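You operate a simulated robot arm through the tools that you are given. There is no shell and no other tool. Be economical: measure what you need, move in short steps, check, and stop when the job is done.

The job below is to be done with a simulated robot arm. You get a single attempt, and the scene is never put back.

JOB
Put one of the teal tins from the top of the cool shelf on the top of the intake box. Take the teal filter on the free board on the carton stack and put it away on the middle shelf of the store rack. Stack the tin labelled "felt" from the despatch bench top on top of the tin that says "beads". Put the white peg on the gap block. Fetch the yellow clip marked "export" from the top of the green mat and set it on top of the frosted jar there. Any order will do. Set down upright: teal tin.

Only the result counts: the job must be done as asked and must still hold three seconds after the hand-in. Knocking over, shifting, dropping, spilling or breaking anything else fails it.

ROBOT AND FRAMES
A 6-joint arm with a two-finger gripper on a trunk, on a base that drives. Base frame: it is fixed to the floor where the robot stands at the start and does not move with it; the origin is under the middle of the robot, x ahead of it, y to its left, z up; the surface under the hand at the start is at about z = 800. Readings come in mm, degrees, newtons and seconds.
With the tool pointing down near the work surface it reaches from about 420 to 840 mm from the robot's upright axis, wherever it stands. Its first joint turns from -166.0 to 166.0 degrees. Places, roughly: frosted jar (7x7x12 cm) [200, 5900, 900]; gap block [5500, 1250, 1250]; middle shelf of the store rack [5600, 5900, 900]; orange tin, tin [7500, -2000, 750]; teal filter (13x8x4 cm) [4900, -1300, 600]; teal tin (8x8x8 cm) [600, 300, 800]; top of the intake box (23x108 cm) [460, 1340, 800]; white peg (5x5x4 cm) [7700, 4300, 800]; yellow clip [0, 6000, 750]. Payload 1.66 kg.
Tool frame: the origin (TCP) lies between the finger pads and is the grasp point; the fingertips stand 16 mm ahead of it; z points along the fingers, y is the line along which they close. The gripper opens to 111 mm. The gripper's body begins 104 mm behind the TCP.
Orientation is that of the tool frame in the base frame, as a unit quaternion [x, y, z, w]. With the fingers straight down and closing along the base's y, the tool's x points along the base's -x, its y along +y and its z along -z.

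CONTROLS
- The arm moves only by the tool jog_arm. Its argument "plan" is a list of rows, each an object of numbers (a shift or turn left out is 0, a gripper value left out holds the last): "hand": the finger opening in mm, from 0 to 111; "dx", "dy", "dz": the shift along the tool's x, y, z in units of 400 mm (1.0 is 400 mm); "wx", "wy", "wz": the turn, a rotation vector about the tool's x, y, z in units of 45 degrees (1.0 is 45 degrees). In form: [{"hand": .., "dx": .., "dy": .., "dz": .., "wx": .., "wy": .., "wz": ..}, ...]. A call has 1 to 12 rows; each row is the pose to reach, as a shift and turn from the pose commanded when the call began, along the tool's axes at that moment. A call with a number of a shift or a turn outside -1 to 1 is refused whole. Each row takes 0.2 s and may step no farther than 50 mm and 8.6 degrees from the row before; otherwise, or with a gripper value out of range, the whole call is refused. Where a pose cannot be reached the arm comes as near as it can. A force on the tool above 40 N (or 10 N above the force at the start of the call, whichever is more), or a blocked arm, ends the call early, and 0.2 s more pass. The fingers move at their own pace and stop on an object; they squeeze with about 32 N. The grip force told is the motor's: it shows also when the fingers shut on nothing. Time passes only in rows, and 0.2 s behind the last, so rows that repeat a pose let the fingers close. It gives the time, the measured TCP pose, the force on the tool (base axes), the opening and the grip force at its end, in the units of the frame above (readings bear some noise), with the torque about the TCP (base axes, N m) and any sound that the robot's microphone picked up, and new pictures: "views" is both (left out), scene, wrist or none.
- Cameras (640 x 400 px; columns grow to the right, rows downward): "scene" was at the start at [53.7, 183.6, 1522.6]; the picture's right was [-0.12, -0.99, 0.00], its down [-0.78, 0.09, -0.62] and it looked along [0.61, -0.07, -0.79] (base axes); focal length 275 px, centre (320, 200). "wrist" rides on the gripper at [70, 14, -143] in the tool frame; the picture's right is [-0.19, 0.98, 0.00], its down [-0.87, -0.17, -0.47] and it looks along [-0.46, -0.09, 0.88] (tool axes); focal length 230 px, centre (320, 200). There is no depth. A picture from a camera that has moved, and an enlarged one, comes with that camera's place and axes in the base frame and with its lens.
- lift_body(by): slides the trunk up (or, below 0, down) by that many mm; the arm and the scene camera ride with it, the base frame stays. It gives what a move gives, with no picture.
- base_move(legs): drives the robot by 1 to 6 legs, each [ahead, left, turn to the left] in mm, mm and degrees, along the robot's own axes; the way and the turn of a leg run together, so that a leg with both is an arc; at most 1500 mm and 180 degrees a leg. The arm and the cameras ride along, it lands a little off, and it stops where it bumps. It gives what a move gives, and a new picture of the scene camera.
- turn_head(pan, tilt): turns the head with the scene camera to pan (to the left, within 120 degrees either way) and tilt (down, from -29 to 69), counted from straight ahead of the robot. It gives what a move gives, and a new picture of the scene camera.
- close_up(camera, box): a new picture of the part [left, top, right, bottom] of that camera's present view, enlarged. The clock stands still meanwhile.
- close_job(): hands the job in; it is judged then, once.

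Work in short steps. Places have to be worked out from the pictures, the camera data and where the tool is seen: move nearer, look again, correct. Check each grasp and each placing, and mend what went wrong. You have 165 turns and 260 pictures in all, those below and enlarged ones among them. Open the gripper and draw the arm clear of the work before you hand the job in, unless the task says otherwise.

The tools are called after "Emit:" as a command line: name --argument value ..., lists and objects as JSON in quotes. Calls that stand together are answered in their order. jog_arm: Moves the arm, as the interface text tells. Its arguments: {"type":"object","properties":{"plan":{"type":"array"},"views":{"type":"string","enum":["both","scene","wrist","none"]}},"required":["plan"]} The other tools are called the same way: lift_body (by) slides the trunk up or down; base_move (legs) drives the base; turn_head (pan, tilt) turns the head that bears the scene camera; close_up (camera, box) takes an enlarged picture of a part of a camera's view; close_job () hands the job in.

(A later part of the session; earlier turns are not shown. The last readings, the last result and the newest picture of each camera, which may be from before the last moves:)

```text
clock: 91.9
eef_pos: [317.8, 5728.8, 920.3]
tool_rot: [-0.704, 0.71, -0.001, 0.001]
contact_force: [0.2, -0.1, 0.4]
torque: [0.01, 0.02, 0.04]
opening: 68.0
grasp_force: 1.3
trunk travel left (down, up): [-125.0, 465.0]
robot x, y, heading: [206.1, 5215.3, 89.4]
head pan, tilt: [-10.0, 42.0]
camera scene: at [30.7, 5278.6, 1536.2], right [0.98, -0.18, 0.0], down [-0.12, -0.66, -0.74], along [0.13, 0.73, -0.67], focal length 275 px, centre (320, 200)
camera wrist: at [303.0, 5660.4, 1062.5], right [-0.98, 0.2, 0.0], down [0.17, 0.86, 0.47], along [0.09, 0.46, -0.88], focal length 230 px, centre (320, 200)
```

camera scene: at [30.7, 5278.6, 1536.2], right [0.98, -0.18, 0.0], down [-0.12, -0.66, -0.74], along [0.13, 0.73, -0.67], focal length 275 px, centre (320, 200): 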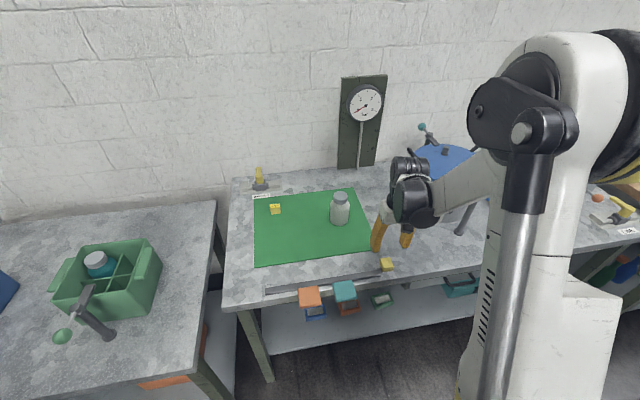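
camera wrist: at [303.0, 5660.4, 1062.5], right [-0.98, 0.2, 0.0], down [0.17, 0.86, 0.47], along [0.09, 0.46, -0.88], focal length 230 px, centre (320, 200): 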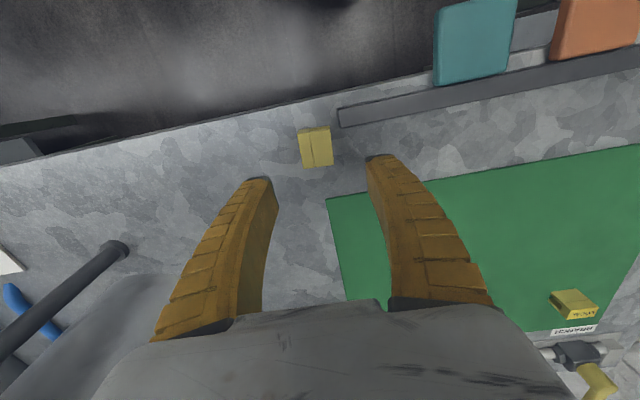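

Clip centre ≈[318,5720]. I narrow to 52 mm, stay at y≈5728 to clear the bar, and lower to z≈842.

Emit:
jog_arm --plan '[{"dz": 0.06, "hand": 52}, {"dz": 0.12}, {"dz": 0.17}, {"dz": 0.195}, {"dz": 0.195}]' --views "wrist"

Emit:
close_up --camera "wrist" --box '[240, 90, 420, 220]'

```text
clock: 93.1
eef_pos: [316.5, 5728.6, 842.0]
tool_rot: [-0.704, 0.71, 0.0, 0.0]
contact_force: [0.1, 0.2, -0.5]
torque: [0.02, 0.0, 0.03]
opening: 54.2
grasp_force: 1.2
trunk travel left (down, up): [-125.0, 465.0]
robot x, y, heading: [211.8, 5214.3, 89.5]
head pan, tilt: [-10.0, 42.0]
camera wrist: at [303.0, 5659.8, 984.5], right [-0.98, 0.2, 0.0], down [0.17, 0.86, 0.47], along [0.09, 0.46, -0.88], focal length 230 px, centre (320, 200)
```

wrist: 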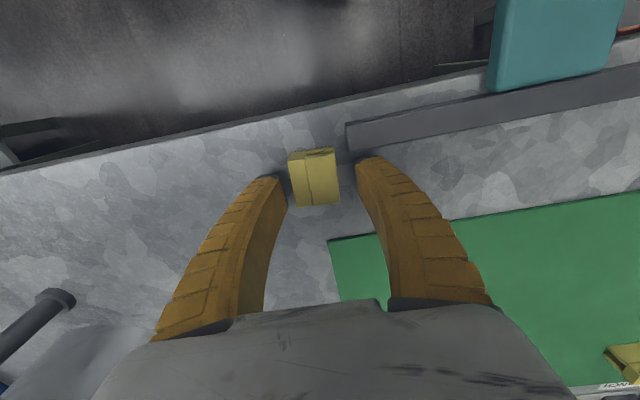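

```text
3.08 times, centred on (330, 155) of wrist
camera zoom: at [303.0, 5659.8, 984.5], right [-0.98, 0.2, 0.0], down [0.17, 0.86, 0.47], along [0.09, 0.46, -0.88], focal length 708 px, centre (289, 338)
```

zoom: 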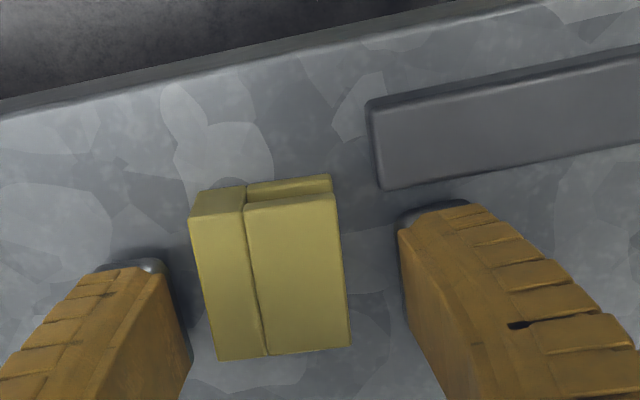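

Clear on both sides; the clip is between the fingers. I close and lift.

Emit:
jog_arm --plan '[{"dy": -0.005, "hand": 18}, {"dy": -0.005, "hand": 18}, {"dy": -0.005, "hand": 18}, {"dy": -0.005, "dz": -0.05}, {"dy": -0.005, "dz": -0.15}, {"dy": -0.005, "dz": -0.25}, {"dy": -0.005, "dz": -0.35}, {"dy": -0.005, "dz": -0.4}]' --views "wrist"

Emit:
close_up --camera "wrist" --box '[240, 90, 420, 220]'

```text
clock: 94.9
eef_pos: [319.5, 5728.5, 1003.0]
tool_rot: [-0.704, 0.71, 0.0, -0.001]
contact_force: [0.1, -0.8, -0.1]
torque: [0.01, 0.01, 0.01]
opening: 23.4
grasp_force: 32.3
trunk travel left (down, up): [-125.0, 465.0]
robot x, y, heading: [205.3, 5214.6, 89.5]
head pan, tilt: [-10.0, 42.0]
camera wrist: at [305.3, 5658.9, 1144.9], right [-0.98, 0.2, 0.0], down [0.17, 0.86, 0.47], along [0.09, 0.46, -0.88], focal length 230 px, centre (320, 200)
```

wrist: 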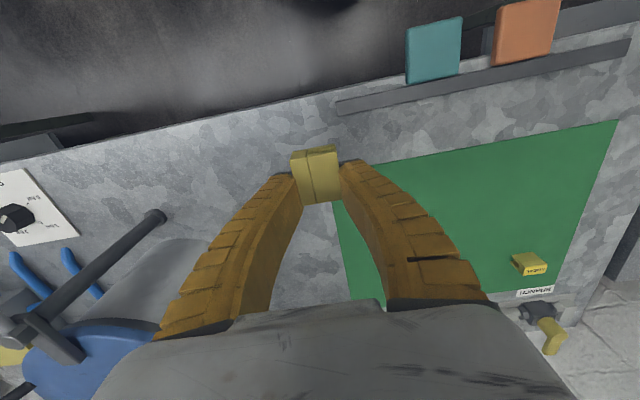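

```text
3.08 times, centred on (330, 155) of wrist
camera zoom: at [305.3, 5658.9, 1144.9], right [-0.98, 0.2, 0.0], down [0.17, 0.86, 0.47], along [0.09, 0.46, -0.88], focal length 708 px, centre (289, 338)
```

zoom: 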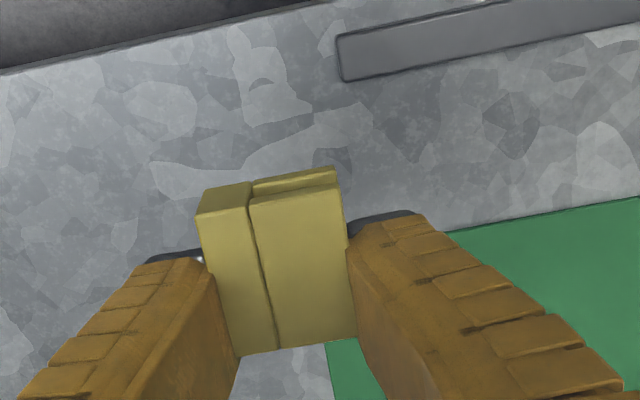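

Held well (23 mm, 32 N). I carry it to the jar: TCP target ≈[221,5944,1003].

Emit:
jog_arm --plan '[{"dx": -0.1, "dy": 0.045}, {"dx": -0.2, "dy": 0.09}, {"dx": -0.3, "dy": 0.135}, {"dx": -0.4, "dy": 0.18}, {"dx": -0.5, "dy": 0.225}, {"dx": -0.54, "dy": 0.246}, {"dx": -0.54, "dy": 0.246}]' --views "both"

Emit:
close_up --camera "wrist" --box '[240, 90, 420, 220]'

Emit:
close_up --camera "scene" --box '[300, 150, 400, 240]'

```text
clock: 96.5
eef_pos: [223.1, 5945.4, 1002.0]
tool_rot: [-0.704, 0.71, 0.0, 0.0]
contact_force: [0.0, 0.2, -0.2]
torque: [0.02, 0.03, -0.03]
opening: 23.7
grasp_force: 32.3
trunk travel left (down, up): [-125.0, 465.0]
robot x, y, heading: [206.4, 5215.9, 89.4]
head pan, tilt: [-10.0, 42.0]
camera scene: at [30.5, 5278.2, 1536.3], right [0.98, -0.18, 0.0], down [-0.12, -0.66, -0.74], along [0.13, 0.73, -0.67], focal length 275 px, centre (320, 200)
camera wrist: at [208.1, 5877.0, 1144.6], right [-0.98, 0.2, 0.0], down [0.17, 0.86, 0.47], along [0.09, 0.46, -0.88], focal length 230 px, centre (320, 200)
```

scene: 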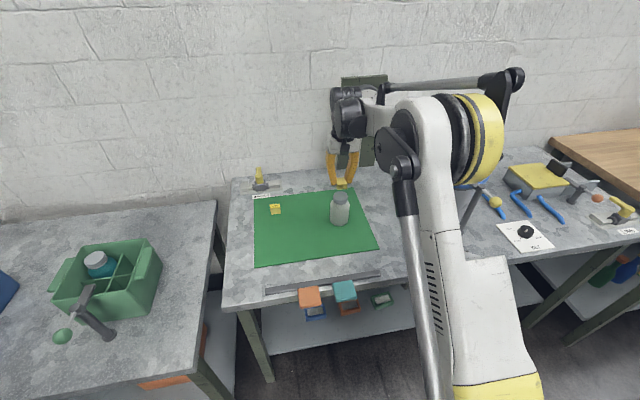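
wrist: 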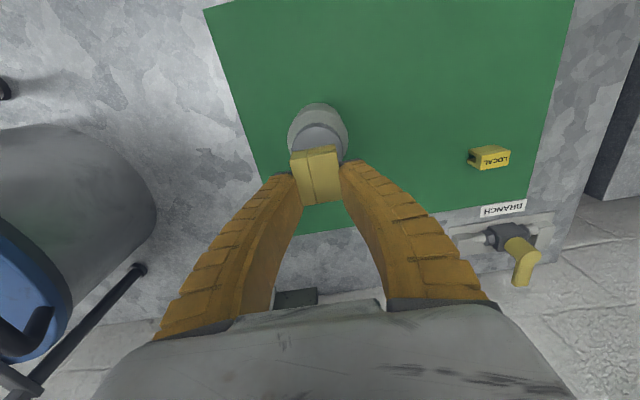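

```text
3.08 times, centred on (330, 155) of wrist
camera zoom: at [208.1, 5877.0, 1144.6], right [-0.98, 0.2, 0.0], down [0.17, 0.86, 0.47], along [0.09, 0.46, -0.88], focal length 708 px, centre (289, 338)
```

zoom: 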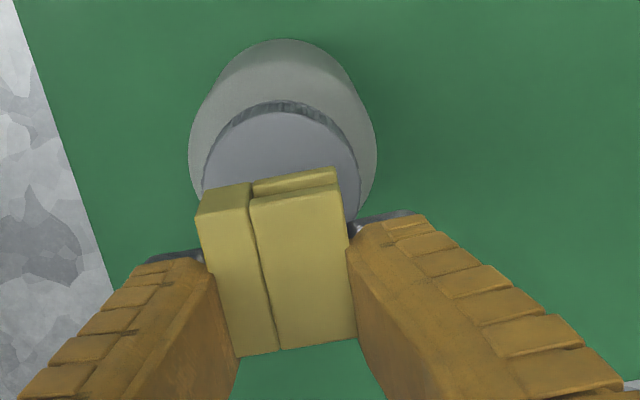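

```text
4.44 times, centred on (350, 195) of scene
camera zoom: at [30.5, 5278.2, 1536.3], right [0.98, -0.18, 0.0], down [-0.12, -0.66, -0.74], along [0.13, 0.73, -0.67], focal length 1223 px, centre (187, 222)
```

zoom: 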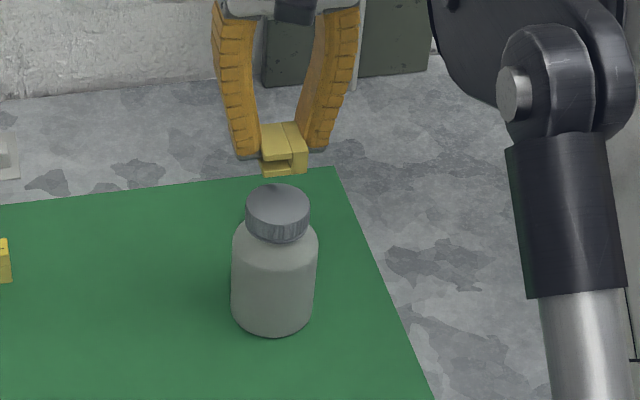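

Clip centre and cap centre coincide at about [221.5,5935]. I lower to TCP z≈964, then feel for contact.

Emit:
jog_arm --plan '[{"dz": 0.05}, {"dz": 0.09}, {"dz": 0.0975}, {"dz": 0.1}, {"dz": 0.1025}, {"dz": 0.105}, {"dz": 0.105}]' --views "none"

Emit:
close_up --camera "scene" --box '[310, 165, 370, 235]'

```text
clock: 98.1
eef_pos: [221.6, 5944.8, 961.2]
tool_rot: [-0.704, 0.71, 0.0, 0.001]
contact_force: [0.1, 1.9, 10.0]
torque: [-0.08, -0.01, 0.05]
opening: 25.9
grasp_force: 31.8
trunk travel left (down, up): [-125.0, 465.0]
robot x, y, heading: [205.1, 5214.5, 89.5]
head pan, tilt: [-10.0, 42.0]
```

```text
5.71 times, centred on (340, 200) of scene
camera zoom: at [30.5, 5277.6, 1536.3], right [0.98, -0.18, 0.0], down [-0.12, -0.66, -0.74], along [0.13, 0.73, -0.67], focal length 1572 px, centre (206, 200)
```

zoom: 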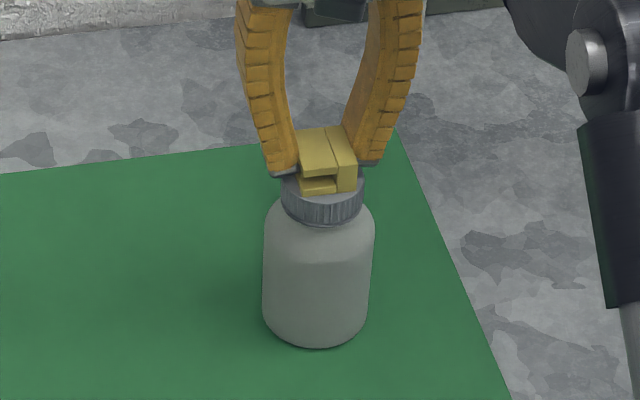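

In contact (10 N), clip centred on the cap. I ease 1 mm and open a little, checking for cling before rising.

Emit:
jog_arm --plan '[{"dz": -0.002}, {"dz": -0.002, "hand": 46}, {"dz": -0.002}]' --views "wrist"

Emit:
close_up --camera "scene" --box '[310, 165, 370, 235]'

```text
clock: 98.9
eef_pos: [220.9, 5946.0, 962.6]
tool_rot: [-0.704, 0.71, 0.001, 0.0]
contact_force: [0.3, -0.4, -0.2]
torque: [-0.02, -0.02, 0.04]
opening: 48.2
grasp_force: 2.2
trunk travel left (down, up): [-125.0, 465.0]
robot x, y, heading: [203.5, 5213.6, 89.6]
head pan, tilt: [-10.0, 42.0]
camera wrist: at [208.3, 5876.7, 1103.8], right [-0.98, 0.2, 0.0], down [0.17, 0.86, 0.47], along [0.09, 0.46, -0.88], focal length 230 px, centre (320, 200)
```

wrist: 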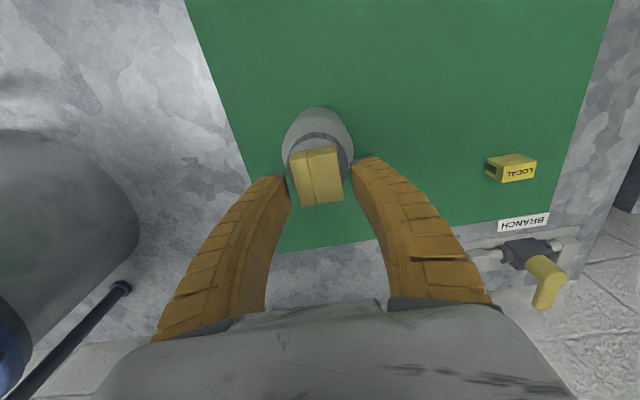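

```text
5.71 times, centred on (340, 200) of scene
camera zoom: at [30.5, 5278.3, 1536.2], right [0.98, -0.18, 0.0], down [-0.12, -0.66, -0.74], along [0.13, 0.73, -0.67], focal length 1572 px, centre (206, 200)
```

zoom: 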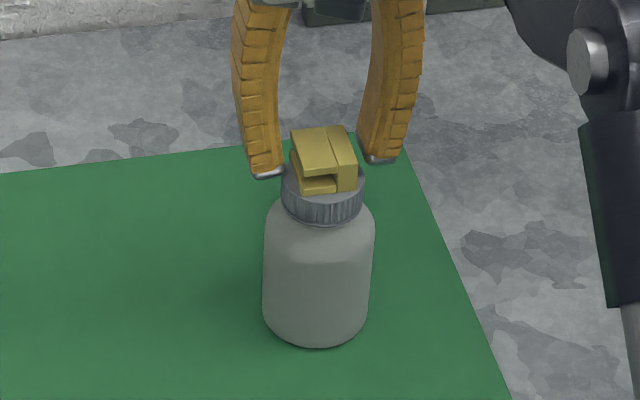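

The clip stays on the cap, free of both fingers. I open wider and rise.

Emit:
jog_arm --plan '[{"hand": 75}, {"dz": -0.06}, {"dz": -0.16}, {"dz": -0.26}]' --views "none"

Emit:
close_up --camera "scene" --box '[310, 165, 370, 235]'

```text
clock: 99.9
eef_pos: [223.3, 5945.0, 1066.7]
tool_rot: [-0.704, 0.71, 0.0, 0.0]
contact_force: [0.2, -0.1, 0.5]
torque: [0.01, 0.01, 0.02]
opening: 76.7
grasp_force: 0.6
trunk travel left (down, up): [-125.0, 465.0]
robot x, y, heading: [205.8, 5212.6, 89.2]
head pan, tilt: [-10.0, 42.0]
```

```text
5.71 times, centred on (340, 200) of scene
camera zoom: at [30.5, 5278.0, 1536.3], right [0.98, -0.18, 0.0], down [-0.12, -0.66, -0.74], along [0.13, 0.73, -0.67], focal length 1572 px, centre (206, 200)
```

zoom: 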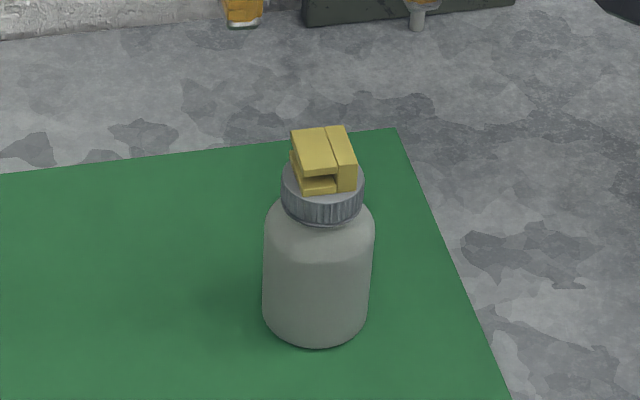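

The clip sits stably on the jar. I retract the arm, back away, turn to face east and look for the way.

Emit:
jog_arm --plan '[{"dx": 0.1, "dz": -0.03}, {"dx": 0.2, "dz": -0.06}, {"dx": 0.3, "dz": -0.1}, {"dx": 0.4, "dz": -0.14}, {"dx": 0.5, "dz": -0.18}, {"dx": 0.6, "dz": -0.2}, {"dx": 0.7, "dz": -0.2}]' --views "none"

Emit:
base_move --legs '[[-600, 0, 0], [0, 0, -90]]'

Emit:
turn_head --pan 0 --tilt 15

```text
clock: 101.5
eef_pos: [219.9, 5663.4, 1145.4]
tool_rot: [-0.705, 0.71, 0.001, -0.001]
contact_force: [0.1, -0.5, 0.0]
torque: [0.02, 0.0, -0.01]
opening: 76.5
grasp_force: 0.5
trunk travel left (down, up): [-125.0, 465.0]
robot x, y, heading: [206.2, 5212.0, 89.5]
head pan, tilt: [-10.0, 42.0]
```

```text
clock: 108.7
eef_pos: [655.9, 4604.2, 1145.3]
tool_rot: [0.002, 1.0, 0.0, 0.0]
contact_force: [-0.4, 0.0, 0.1]
torque: [-0.03, 0.0, -0.02]
opening: 76.7
grasp_force: 1.2
trunk travel left (down, up): [-125.0, 465.0]
robot x, y, heading: [201.8, 4610.9, -0.2]
head pan, tilt: [-10.0, 42.0]
camera scene: at [264.1, 4790.8, 1536.3], right [-0.18, -0.98, 0.0], down [-0.66, 0.12, -0.74], along [0.73, -0.13, -0.67], focal length 275 px, centre (320, 200)
```

scene: 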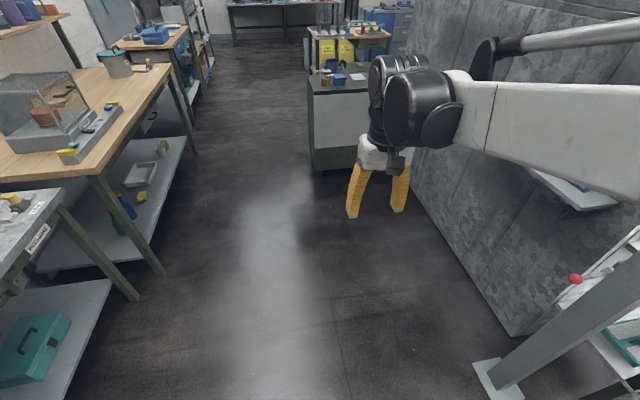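

```text
clock: 109.6
eef_pos: [655.1, 4602.8, 1145.5]
tool_rot: [0.002, 1.0, 0.0, 0.0]
contact_force: [0.0, 0.0, 0.0]
torque: [-0.06, 0.0, 0.01]
opening: 76.7
grasp_force: 1.4
trunk travel left (down, up): [-125.0, 465.0]
robot x, y, heading: [202.8, 4613.2, -0.2]
head pan, tilt: [0.0, 15.0]
camera scene: at [275.2, 4805.3, 1578.7], right [0.0, -1.0, 0.0], down [-0.26, 0.0, -0.97], along [0.97, 0.0, -0.26], focal length 275 px, centre (320, 200)
```

scene: 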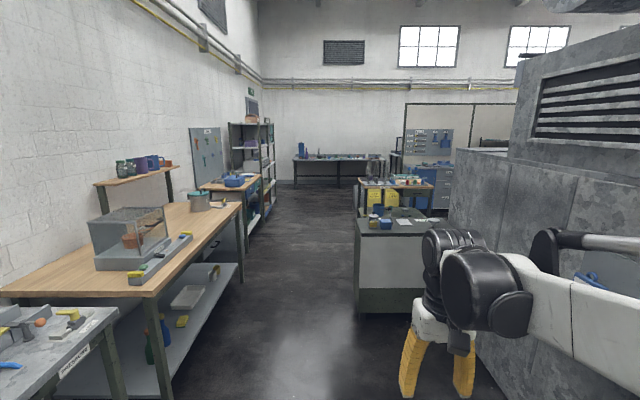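

The corridor runs east at y≈4500–5700 past a cabinet on the right. I strafe left to its middle and drive ahead.

Emit:
base_move --legs '[[0, 460, 0.2], [1500, 0, 0], [1500, 0, 0], [1300, 0, 0]]'

```text
clock: 132.5
eef_pos: [4931.7, 4995.0, 1144.0]
tool_rot: [0.007, 1.0, 0.0, 0.001]
contact_force: [0.5, 0.5, 1.1]
torque: [0.0, 0.02, 0.04]
opening: 76.3
grasp_force: 0.8
trunk travel left (down, up): [-125.0, 465.0]
robot x, y, heading: [4478.6, 5013.1, -0.8]
head pan, tilt: [0.0, 15.0]
camera scene: at [4553.7, 5203.6, 1578.7], right [-0.02, -1.0, 0.0], down [-0.26, 0.0, -0.97], along [0.97, -0.01, -0.26], focal length 275 px, centre (320, 200)
```

scene: 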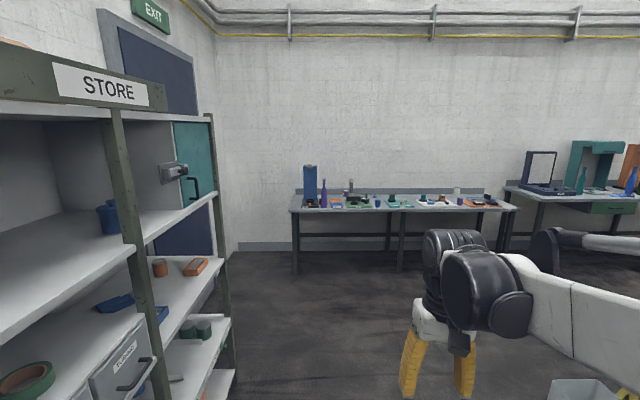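

I drive on toward the far bench where the white peg should be.

Emit:
base_move --legs '[[1400, -550, 0.8]]'

Emit:
turn_head --pan 0 --tilt 30

```text
refused: leg 1 is longer than a leg can be; nothing moved
```

```text
clock: 133.2
eef_pos: [4930.5, 4997.2, 1146.0]
tool_rot: [0.008, 1.0, 0.0, 0.0]
contact_force: [-0.3, -0.5, 0.5]
torque: [-0.03, -0.02, -0.01]
opening: 77.1
grasp_force: 1.5
trunk travel left (down, up): [-125.0, 465.0]
robot x, y, heading: [4479.5, 5009.6, -0.6]
head pan, tilt: [0.0, 30.0]
camera scene: at [4550.5, 5203.7, 1554.6], right [-0.02, -1.0, 0.0], down [-0.5, 0.01, -0.87], along [0.87, -0.01, -0.5], focal length 275 px, centre (320, 200)
```

scene: 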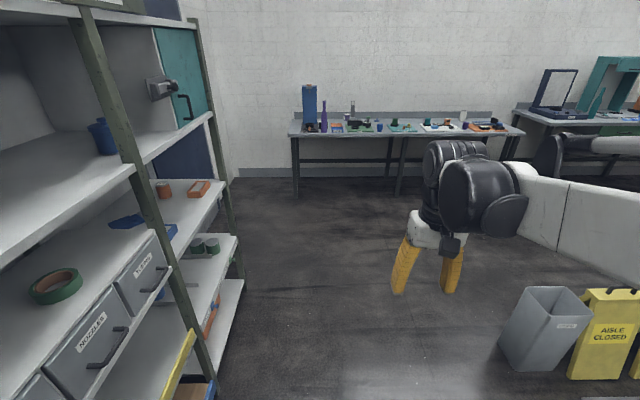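

Emit:
base_move --legs '[[1000, -250, 0.6], [1000, -300, 0]]'

```text
clock: 143.5
eef_pos: [6922.7, 4427.3, 1145.8]
tool_rot: [0.006, 1.0, 0.0, 0.0]
contact_force: [-0.3, 0.2, 0.2]
torque: [0.02, -0.02, 0.0]
opening: 76.7
grasp_force: 1.4
trunk travel left (down, up): [-125.0, 465.0]
robot x, y, heading: [6468.2, 4438.0, -0.3]
head pan, tilt: [0.0, 30.0]
camera scene: at [6540.6, 4633.3, 1554.5], right [-0.01, -1.0, 0.0], down [-0.5, 0.01, -0.87], along [0.87, -0.01, -0.5], focal length 275 px, centre (320, 200)
```

scene: 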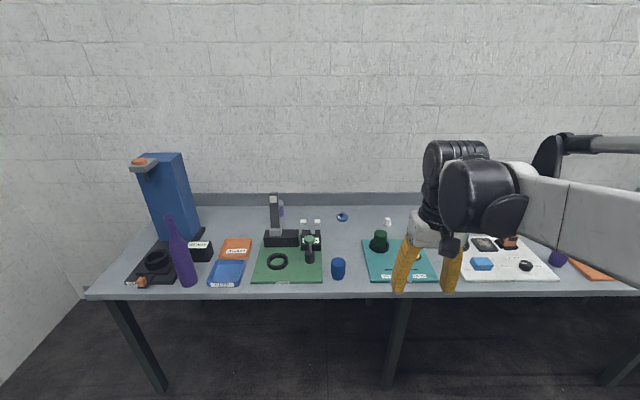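

I enlarge the bench to find the white peg.

Emit:
close_up --camera "scene" --box '[240, 190, 420, 300]'

Emit:
close_up --camera "scene" --box '[100, 190, 260, 300]'

```text
3.56 times, centred on (330, 245) of scene
camera zoom: at [6540.6, 4633.3, 1554.5], right [-0.01, -1.0, 0.0], down [-0.5, 0.01, -0.87], along [0.87, -0.01, -0.5], focal length 978 px, centre (284, 40)
```

zoom: 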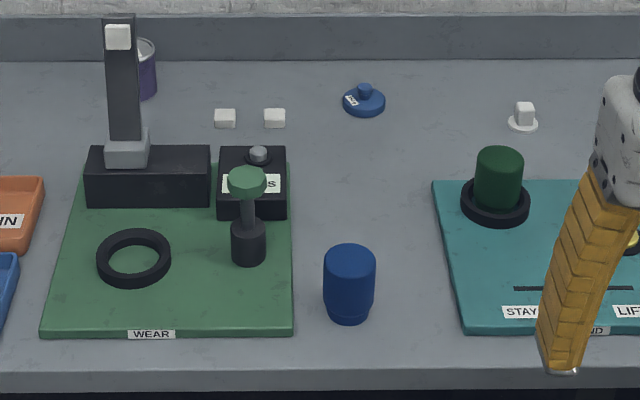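

```text
3.64 times, centred on (180, 245) of scene
camera zoom: at [6540.6, 4633.3, 1554.5], right [-0.01, -1.0, 0.0], down [-0.5, 0.01, -0.87], along [0.87, -0.01, -0.5], focal length 1000 px, centre (829, 36)
```

zoom: 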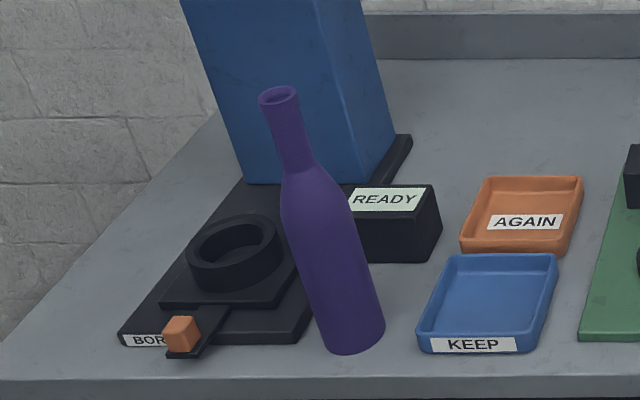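

The white peg (disc with a square post) is at about [7629,4300]. I drive nearer.

Emit:
base_move --legs '[[420, -130, 0.3]]'

Emit:
jog_arm --plan '[{"dx": -0.1, "dz": 0.02, "hand": 80}, {"dx": -0.2, "dz": 0.04}, {"dx": -0.3, "dz": 0.06}, {"dx": -0.4, "dz": 0.08}, {"dx": -0.5, "dz": 0.1}, {"dx": -0.6, "dz": 0.16}, {"dx": -0.62, "dz": 0.25}]' --views "both"

```text
clock: 146.2
eef_pos: [7339.7, 4293.6, 1146.1]
tool_rot: [0.006, 1.0, 0.0, 0.0]
contact_force: [0.2, 0.2, -1.1]
torque: [0.01, 0.06, -0.01]
opening: 76.4
grasp_force: 1.3
trunk travel left (down, up): [-125.0, 465.0]
robot x, y, heading: [6884.1, 4304.7, -0.7]
head pan, tilt: [0.0, 30.0]
camera scene: at [6958.9, 4498.4, 1554.5], right [-0.01, -1.0, 0.0], down [-0.5, 0.01, -0.87], along [0.87, -0.01, -0.5], focal length 275 px, centre (320, 200)
```

scene: 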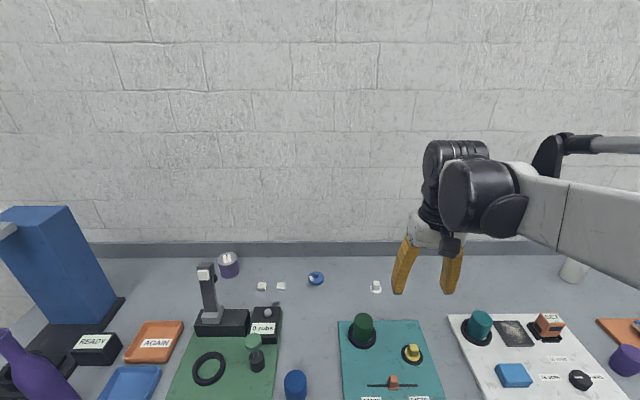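

```text
clock: 147.8
eef_pos: [7588.8, 4289.6, 1044.9]
tool_rot: [0.006, 1.0, 0.0, 0.0]
contact_force: [0.1, -0.2, 0.0]
torque: [0.03, 0.02, 0.02]
opening: 81.2
grasp_force: 1.2
trunk travel left (down, up): [-125.0, 465.0]
robot x, y, heading: [6888.3, 4307.6, -0.5]
head pan, tilt: [0.0, 30.0]
camera scene: at [6958.9, 4498.6, 1554.5], right [-0.01, -1.0, 0.0], down [-0.5, 0.01, -0.87], along [0.87, -0.01, -0.5], focal length 275 px, centre (320, 200)
camera wrist: at [7518.8, 4304.4, 1187.5], right [0.2, 0.98, 0.0], down [0.86, -0.18, 0.47], along [0.46, -0.1, -0.88], focal length 230 px, centre (320, 200)
```

scene: 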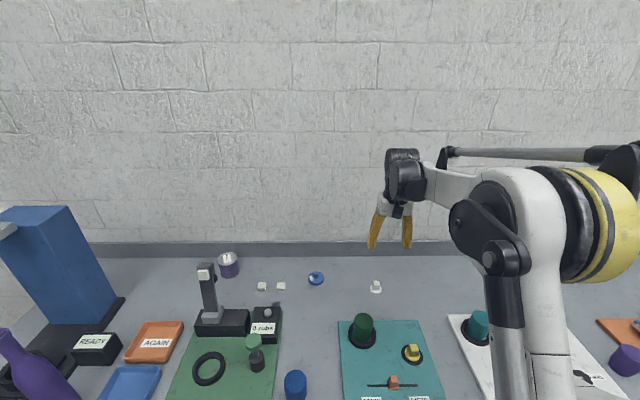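
wrist: 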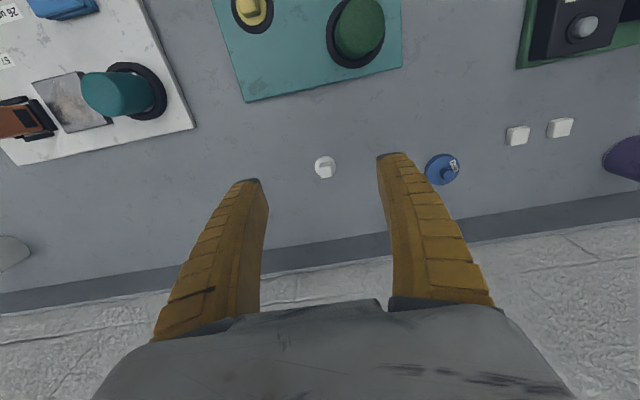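

Emit:
close_up --camera "wrist" --box '[295, 145, 355, 185]'

Emit:
close_up --camera "scene" --box '[250, 255, 400, 305]'

```text
10.00 times, centred on (325, 165) of wrist
camera zoom: at [7518.8, 4304.4, 1187.5], right [0.2, 0.98, 0.0], down [0.86, -0.18, 0.47], along [0.46, -0.1, -0.88], focal length 2301 px, centre (270, 550)
```

zoom: 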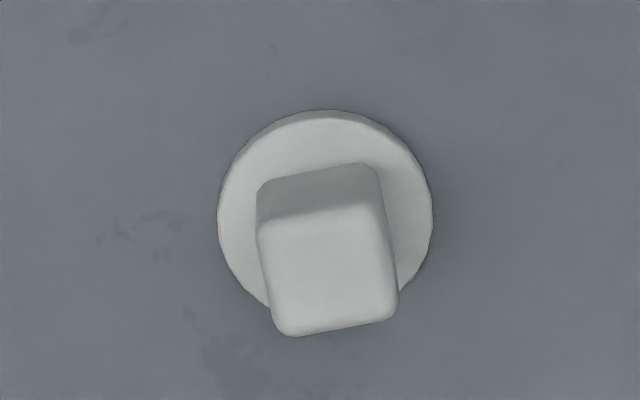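

```text
4.27 times, centred on (325, 280) of scene
camera zoom: at [6958.9, 4498.6, 1554.5], right [-0.01, -1.0, 0.0], down [-0.5, 0.01, -0.87], along [0.87, -0.01, -0.5], focal length 1174 px, centre (299, -141)
```

zoom: 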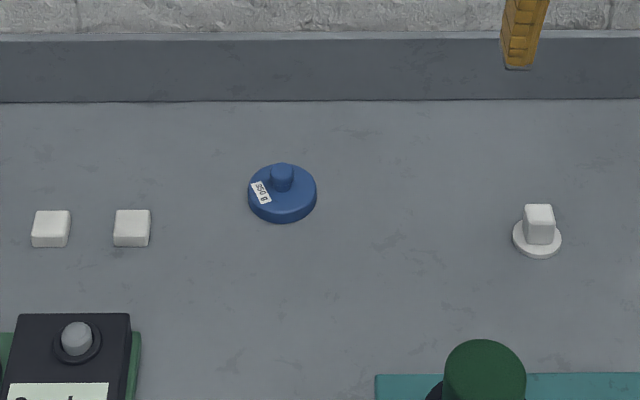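

The peg's post is about 20 mm square, aligned with the axes; its place ≈[7653,4286]. I move above and lower to z≈915.

Emit:
jog_arm --plan '[{"dx": -0.08, "dy": -0.005, "dz": 0.06, "hand": 60}, {"dx": -0.155, "dy": -0.012, "dz": 0.12}, {"dx": -0.155, "dy": -0.012, "dz": 0.22}, {"dx": -0.155, "dy": -0.012, "dz": 0.32}, {"dx": -0.155, "dy": -0.012, "dz": 0.325}]' --views "wrist"

Emit:
close_up --camera "wrist" --box '[270, 110, 370, 210]'

```text
clock: 149.0
eef_pos: [7650.6, 4285.7, 914.3]
tool_rot: [0.005, 1.0, 0.0, 0.0]
contact_force: [0.7, -0.7, -1.2]
torque: [0.01, 0.0, -0.01]
opening: 61.9
grasp_force: 1.3
trunk travel left (down, up): [-125.0, 465.0]
robot x, y, heading: [6888.0, 4304.1, -0.6]
head pan, tilt: [0.0, 30.0]
camera wrist: at [7580.5, 4299.6, 1057.1], right [0.2, 0.98, 0.0], down [0.86, -0.18, 0.47], along [0.46, -0.1, -0.88], focal length 230 px, centre (320, 200)
```

wrist: 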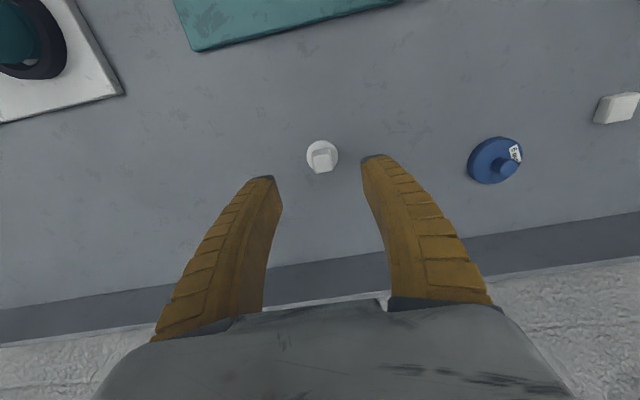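

```text
4.00 times, centred on (320, 160) of wrist
camera zoom: at [7580.5, 4299.6, 1057.1], right [0.2, 0.98, 0.0], down [0.86, -0.18, 0.47], along [0.46, -0.1, -0.88], focal length 920 px, centre (320, 360)
```

zoom: 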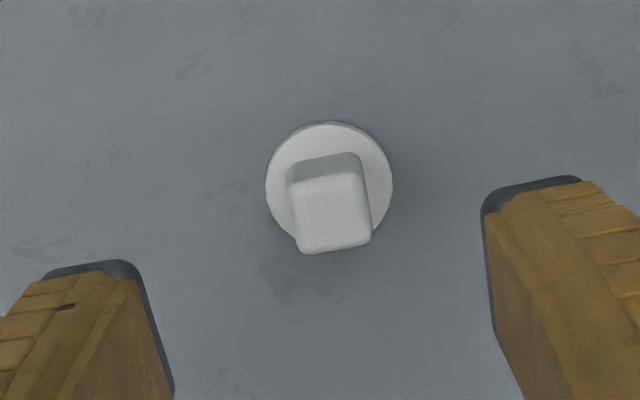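

Triangulation now suggests the bench is nearer z≈772 and the peg at ≈[7667,4283]. I step closer and look again.

Emit:
jog_arm --plan '[{"dx": -0.035, "dy": -0.006, "dz": 0.08}, {"dx": -0.035, "dy": -0.006, "dz": 0.14}, {"dx": -0.035, "dy": -0.006, "dz": 0.14}]' --views "wrist"

Emit:
close_up --camera "wrist" --box '[270, 120, 370, 220]'

```text
clock: 149.8
eef_pos: [7664.3, 4282.4, 858.2]
tool_rot: [0.005, 1.0, 0.0, 0.0]
contact_force: [0.3, 0.7, -0.5]
torque: [-0.02, -0.02, -0.01]
opening: 62.1
grasp_force: 1.4
trunk travel left (down, up): [-125.0, 465.0]
robot x, y, heading: [6888.2, 4308.6, -0.6]
head pan, tilt: [0.0, 30.0]
camera wrist: at [7594.3, 4296.9, 1000.6], right [0.2, 0.98, 0.0], down [0.86, -0.18, 0.47], along [0.46, -0.1, -0.88], focal length 230 px, centre (320, 200)
```

wrist: 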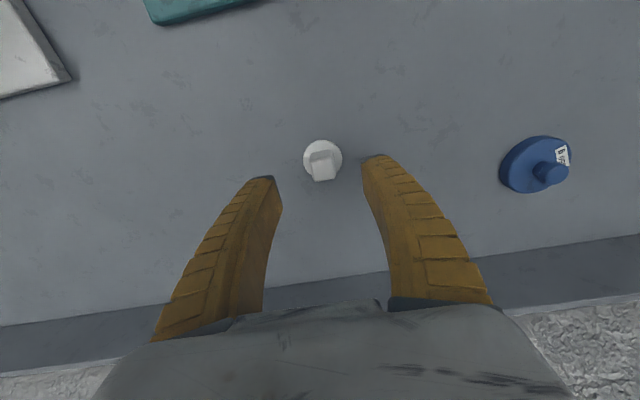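

```text
4.00 times, centred on (320, 170) of wrist
camera zoom: at [7594.3, 4296.9, 1000.6], right [0.2, 0.98, 0.0], down [0.86, -0.18, 0.47], along [0.46, -0.1, -0.88], focal length 920 px, centre (320, 320)
```

zoom: 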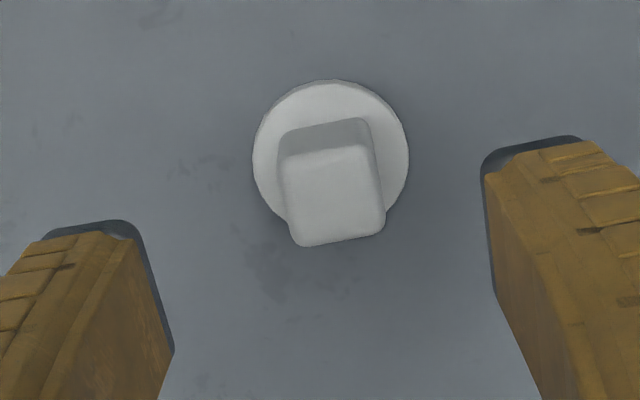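

Post centre at [7668,4284], bench at ≈767, post top ≈803. I align, lower to z≈794 and close on the post.

Emit:
jog_arm --plan '[{"dx": -0.0095, "dy": 0.003, "dz": 0.08}, {"dx": -0.0095, "dy": 0.003, "dz": 0.155}, {"dx": -0.0095, "dy": 0.003, "dz": 0.16}, {"dx": -0.0095, "dy": 0.003, "dz": 0.16, "hand": 10}, {"dx": -0.0095, "dy": 0.003, "dz": 0.16, "hand": 10}, {"dx": -0.0095, "dy": 0.003, "dz": 0.16, "hand": 10}]' --views "wrist"

```text
clock: 151.2
eef_pos: [7667.2, 4282.6, 795.3]
tool_rot: [0.005, 1.0, 0.0, 0.001]
contact_force: [1.4, -0.7, 8.2]
torque: [-0.04, -0.07, 0.02]
opening: 18.9
grasp_force: 31.9
trunk travel left (down, up): [-125.0, 465.0]
robot x, y, heading: [6886.1, 4306.1, -0.5]
head pan, tilt: [0.0, 30.0]
camera wrist: at [7598.3, 4297.7, 937.5], right [0.2, 0.98, 0.0], down [0.86, -0.18, 0.47], along [0.46, -0.1, -0.88], focal length 230 px, centre (320, 200)
```

wrist: 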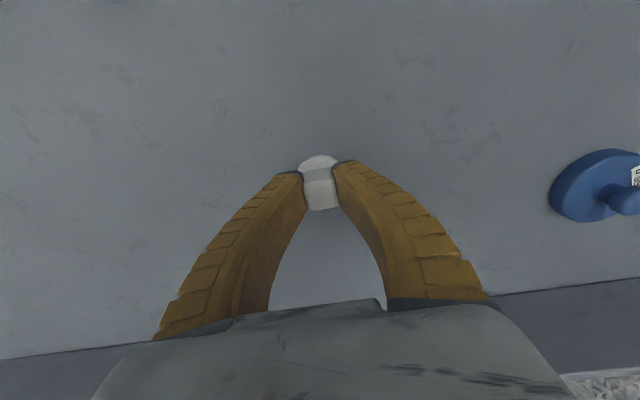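

The post is gripped (19 mm). I lift the peg 300 mm and retract.

Emit:
jog_arm --plan '[{"dz": -0.05}, {"dz": -0.15}, {"dz": -0.25}, {"dz": -0.35}, {"dz": -0.45}, {"dz": -0.55}, {"dz": -0.65}, {"dx": 0.1, "dz": -0.7}, {"dx": 0.2, "dz": -0.75}, {"dx": 0.3, "dz": -0.78}, {"dx": 0.4, "dz": -0.8}, {"dx": 0.5, "dz": -0.8}]' --views "wrist"

Emit:
close_up --camera "wrist" --box '[270, 120, 370, 220]'

```text
clock: 153.8
eef_pos: [7466.7, 4285.3, 1115.1]
tool_rot: [0.005, 1.0, 0.0, 0.0]
contact_force: [-0.3, 0.0, -1.1]
torque: [-0.01, 0.02, -0.02]
opening: 16.3
grasp_force: 32.2
trunk travel left (down, up): [-125.0, 465.0]
robot x, y, heading: [6884.9, 4303.9, -0.7]
head pan, tilt: [0.0, 30.0]
camera wrist: at [7397.7, 4300.3, 1257.0], right [0.2, 0.98, 0.0], down [0.86, -0.18, 0.47], along [0.46, -0.1, -0.88], focal length 230 px, centre (320, 200)
```

wrist: 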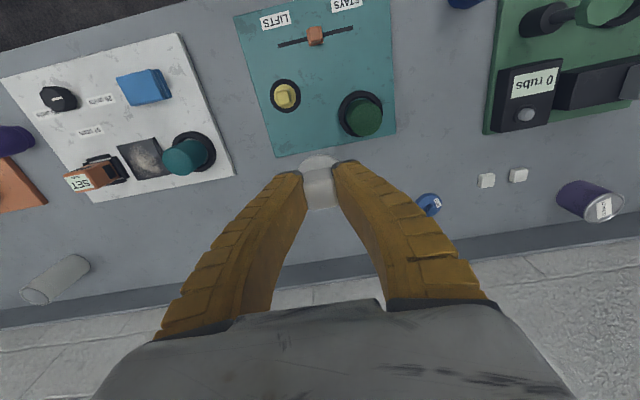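

```text
4.00 times, centred on (320, 170) of wrist
camera zoom: at [7397.7, 4300.3, 1257.0], right [0.2, 0.98, 0.0], down [0.86, -0.18, 0.47], along [0.46, -0.1, -0.88], focal length 920 px, centre (320, 320)
```

zoom: 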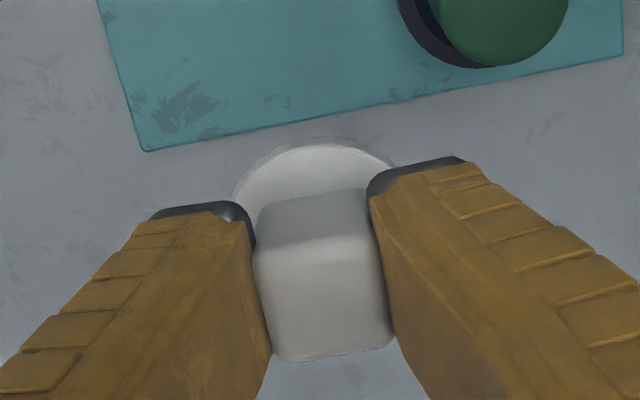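

Peg held. I back off and turn to face south to look for the gap block.

Emit:
base_move --legs '[[-550, 0, 0.6], [0, 0, -90]]'

Emit:
turn_head --pan 20 --tilt 15

Emit:
turn_head --pan -45 --tilt 15

```text
clock: 160.7
eef_pos: [6343.1, 3728.4, 1114.1]
tool_rot: [0.698, 0.716, 0.0, 0.0]
contact_force: [0.4, 0.4, 0.1]
torque: [0.01, -0.01, 0.03]
opening: 14.7
grasp_force: 32.3
trunk travel left (down, up): [-125.0, 465.0]
robot x, y, heading: [6342.8, 4313.4, -88.7]
head pan, tilt: [0.0, 30.0]
camera scene: at [6534.4, 4246.8, 1554.6], right [-1.0, -0.02, 0.0], down [-0.01, 0.5, -0.87], along [0.02, -0.87, -0.5], focal length 275 px, centre (320, 200)
```

scene: 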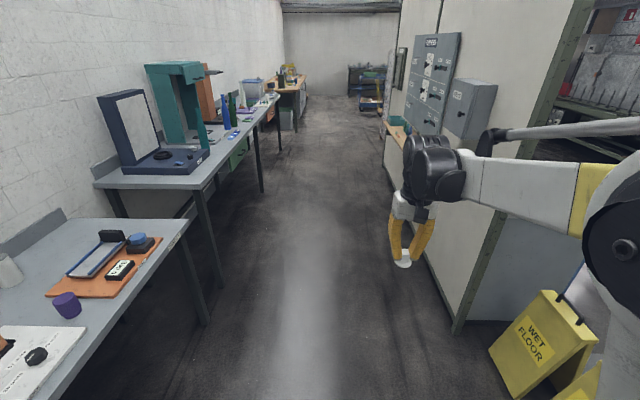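

```text
clock: 161.5
eef_pos: [6342.5, 3727.7, 1114.1]
tool_rot: [0.698, 0.716, 0.0, 0.0]
contact_force: [0.2, 0.7, 0.4]
torque: [0.0, -0.02, 0.0]
opening: 14.5
grasp_force: 32.3
trunk travel left (down, up): [-125.0, 465.0]
robot x, y, heading: [6345.5, 4306.6, -88.6]
head pan, tilt: [20.0, 15.0]
camera scene: at [6566.3, 4250.2, 1578.7], right [-0.93, -0.36, 0.0], down [-0.09, 0.24, -0.97], along [0.35, -0.9, -0.26], focal length 275 px, centre (320, 200)
```

scene: 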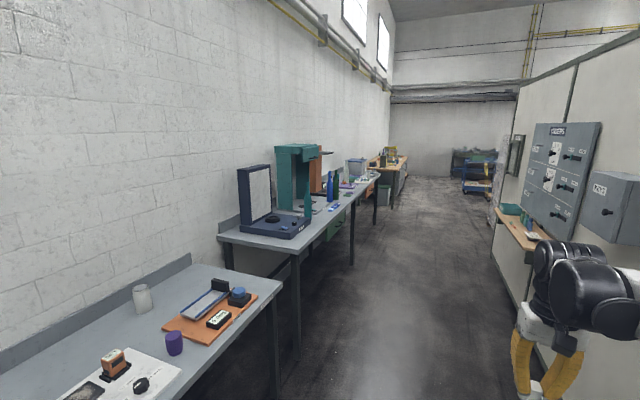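

```text
clock: 162.9
eef_pos: [6341.6, 3727.8, 1114.5]
tool_rot: [0.698, 0.716, 0.001, 0.001]
contact_force: [-0.8, -0.5, -0.2]
torque: [0.01, -0.01, 0.02]
opening: 14.7
grasp_force: 32.4
trunk travel left (down, up): [-125.0, 465.0]
robot x, y, heading: [6345.3, 4305.4, -88.4]
head pan, tilt: [-45.0, 15.0]
camera scene: at [6467.9, 4269.5, 1578.8], right [-0.72, 0.69, 0.0], down [0.18, 0.19, -0.97], along [-0.67, -0.7, -0.26], focal length 275 px, centre (320, 200)
```

scene: 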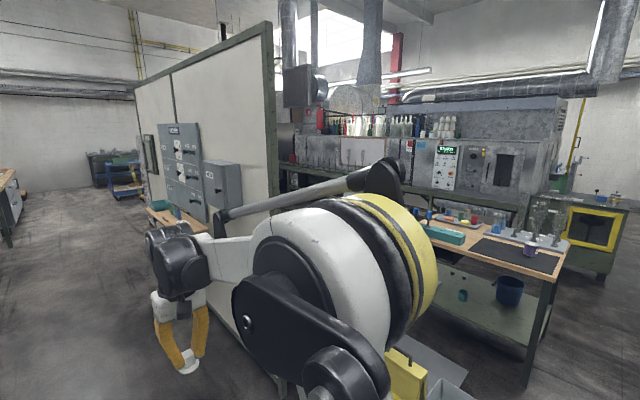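

I drive south along the corridor to near y≈2200 and then look toward the west side where the gap block should be.

Emit:
base_move --legs '[[1500, 0, 0], [500, 0, 0]]'

Emit:
turn_head --pan -25 --tilt 15

Emit:
close_up --camera "wrist" --box '[270, 120, 370, 220]'

```text
clock: 172.8
eef_pos: [6361.8, 1741.1, 1113.8]
tool_rot: [0.706, 0.709, 0.0, 0.0]
contact_force: [-0.4, -0.7, -0.2]
torque: [0.04, 0.0, 0.0]
opening: 14.4
grasp_force: 32.3
trunk travel left (down, up): [-125.0, 465.0]
robot x, y, heading: [6373.3, 2325.5, -89.6]
head pan, tilt: [-45.0, 15.0]
camera scene: at [6497.3, 2279.0, 1578.7], right [-0.71, 0.7, 0.0], down [0.18, 0.18, -0.97], along [-0.68, -0.69, -0.26], focal length 275 px, centre (320, 200)
```

scene: 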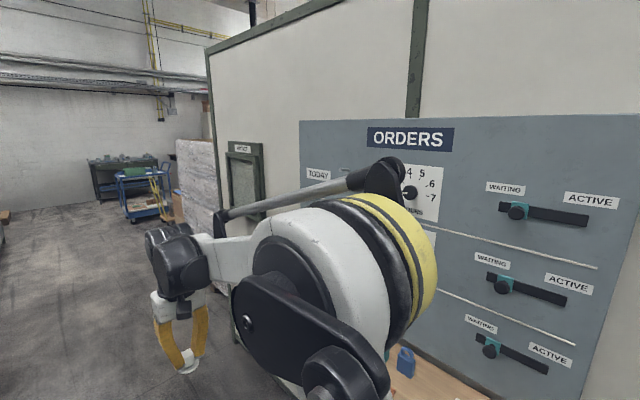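

```text
clock: 173.7
eef_pos: [6361.0, 1741.0, 1115.0]
tool_rot: [0.706, 0.708, 0.0, 0.0]
contact_force: [-0.2, 0.3, 0.0]
torque: [0.03, 0.02, -0.01]
opening: 14.7
grasp_force: 31.8
trunk travel left (down, up): [-125.0, 465.0]
robot x, y, heading: [6371.4, 2324.2, -89.6]
head pan, tilt: [-25.0, 15.0]
camera scene: at [6523.9, 2261.1, 1578.8], right [-0.91, 0.42, 0.0], down [0.11, 0.23, -0.97], along [-0.4, -0.88, -0.26], focal length 275 px, centre (320, 200)
```

scene: 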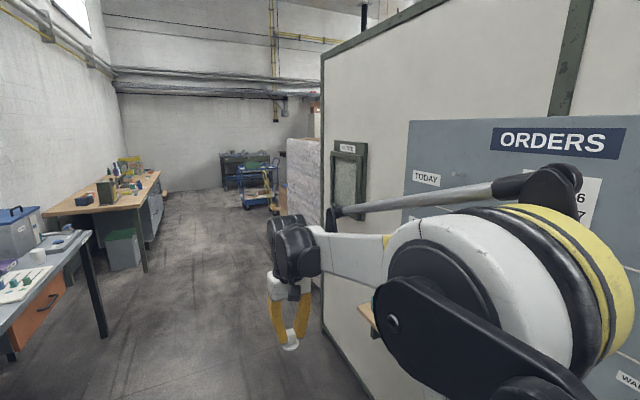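

```text
4.00 times, centred on (320, 170) of wrist
camera zoom: at [6375.0, 1811.7, 1256.7], right [0.98, -0.19, 0.0], down [-0.16, -0.87, 0.47], along [-0.09, -0.46, -0.88], focal length 920 px, centre (320, 320)
```

zoom: 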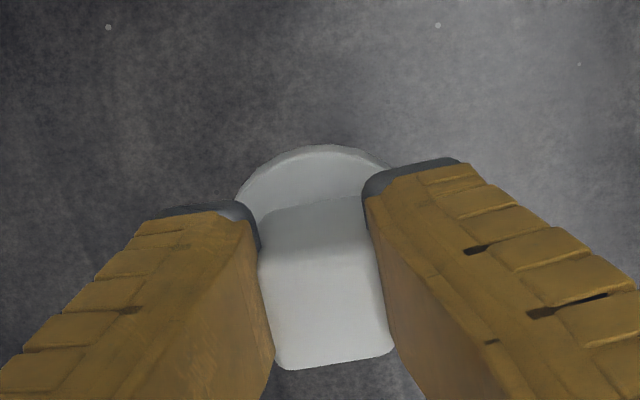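

The peg is still held. The block must be behind the partition; I go on south past the partition's end (y≈550) and look west.

Emit:
base_move --legs '[[1500, 0, 0], [450, 0, 0], [0, 0, -90]]'

Emit:
turn_head --pan 30 --tilt 15

```text
clock: 187.2
eef_pos: [5805.3, 387.2, 1114.4]
tool_rot: [1.0, 0.001, 0.0, 0.0]
contact_force: [-0.3, -0.4, 0.4]
torque: [-0.02, 0.01, -0.02]
opening: 14.7
grasp_force: 32.1
trunk travel left (down, up): [-125.0, 465.0]
robot x, y, heading: [6390.5, 376.5, -179.7]
head pan, tilt: [-25.0, 15.0]
camera scene: at [6322.9, 224.4, 1578.8], right [0.42, 0.91, 0.0], down [0.23, -0.11, -0.97], along [-0.88, 0.41, -0.26], focal length 275 px, centre (320, 200)
```

scene: 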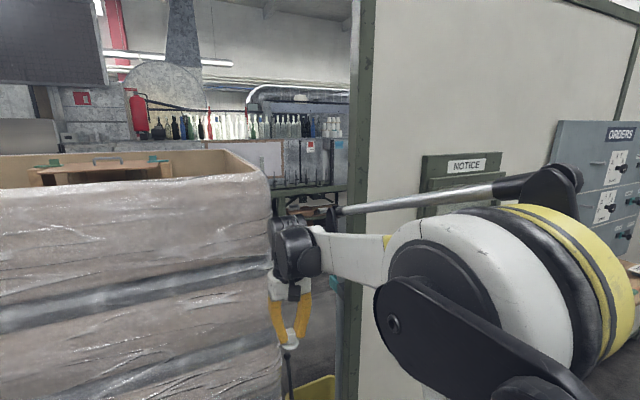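

```text
clock: 188.5
eef_pos: [5807.0, 387.7, 1115.4]
tool_rot: [1.0, 0.001, 0.0, 0.0]
contact_force: [-0.1, 0.9, 0.3]
torque: [0.0, 0.01, 0.02]
opening: 14.7
grasp_force: 32.0
trunk travel left (down, up): [-125.0, 465.0]
robot x, y, heading: [6391.3, 374.6, -180.0]
head pan, tilt: [30.0, 15.0]
camera scene: at [6326.8, 138.2, 1578.8], right [-0.5, 0.87, 0.0], down [0.22, 0.13, -0.97], along [-0.84, -0.48, -0.26], focal length 275 px, centre (320, 200)
```

scene: 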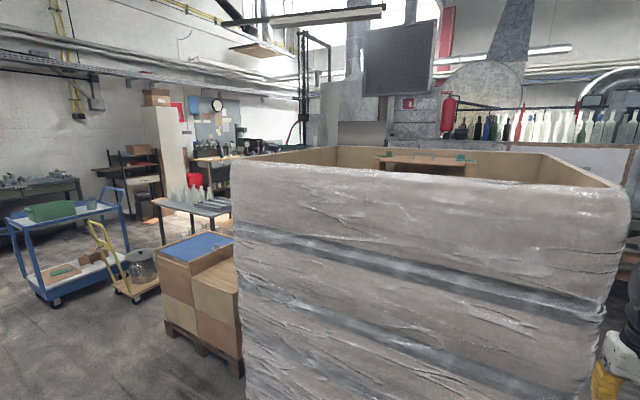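

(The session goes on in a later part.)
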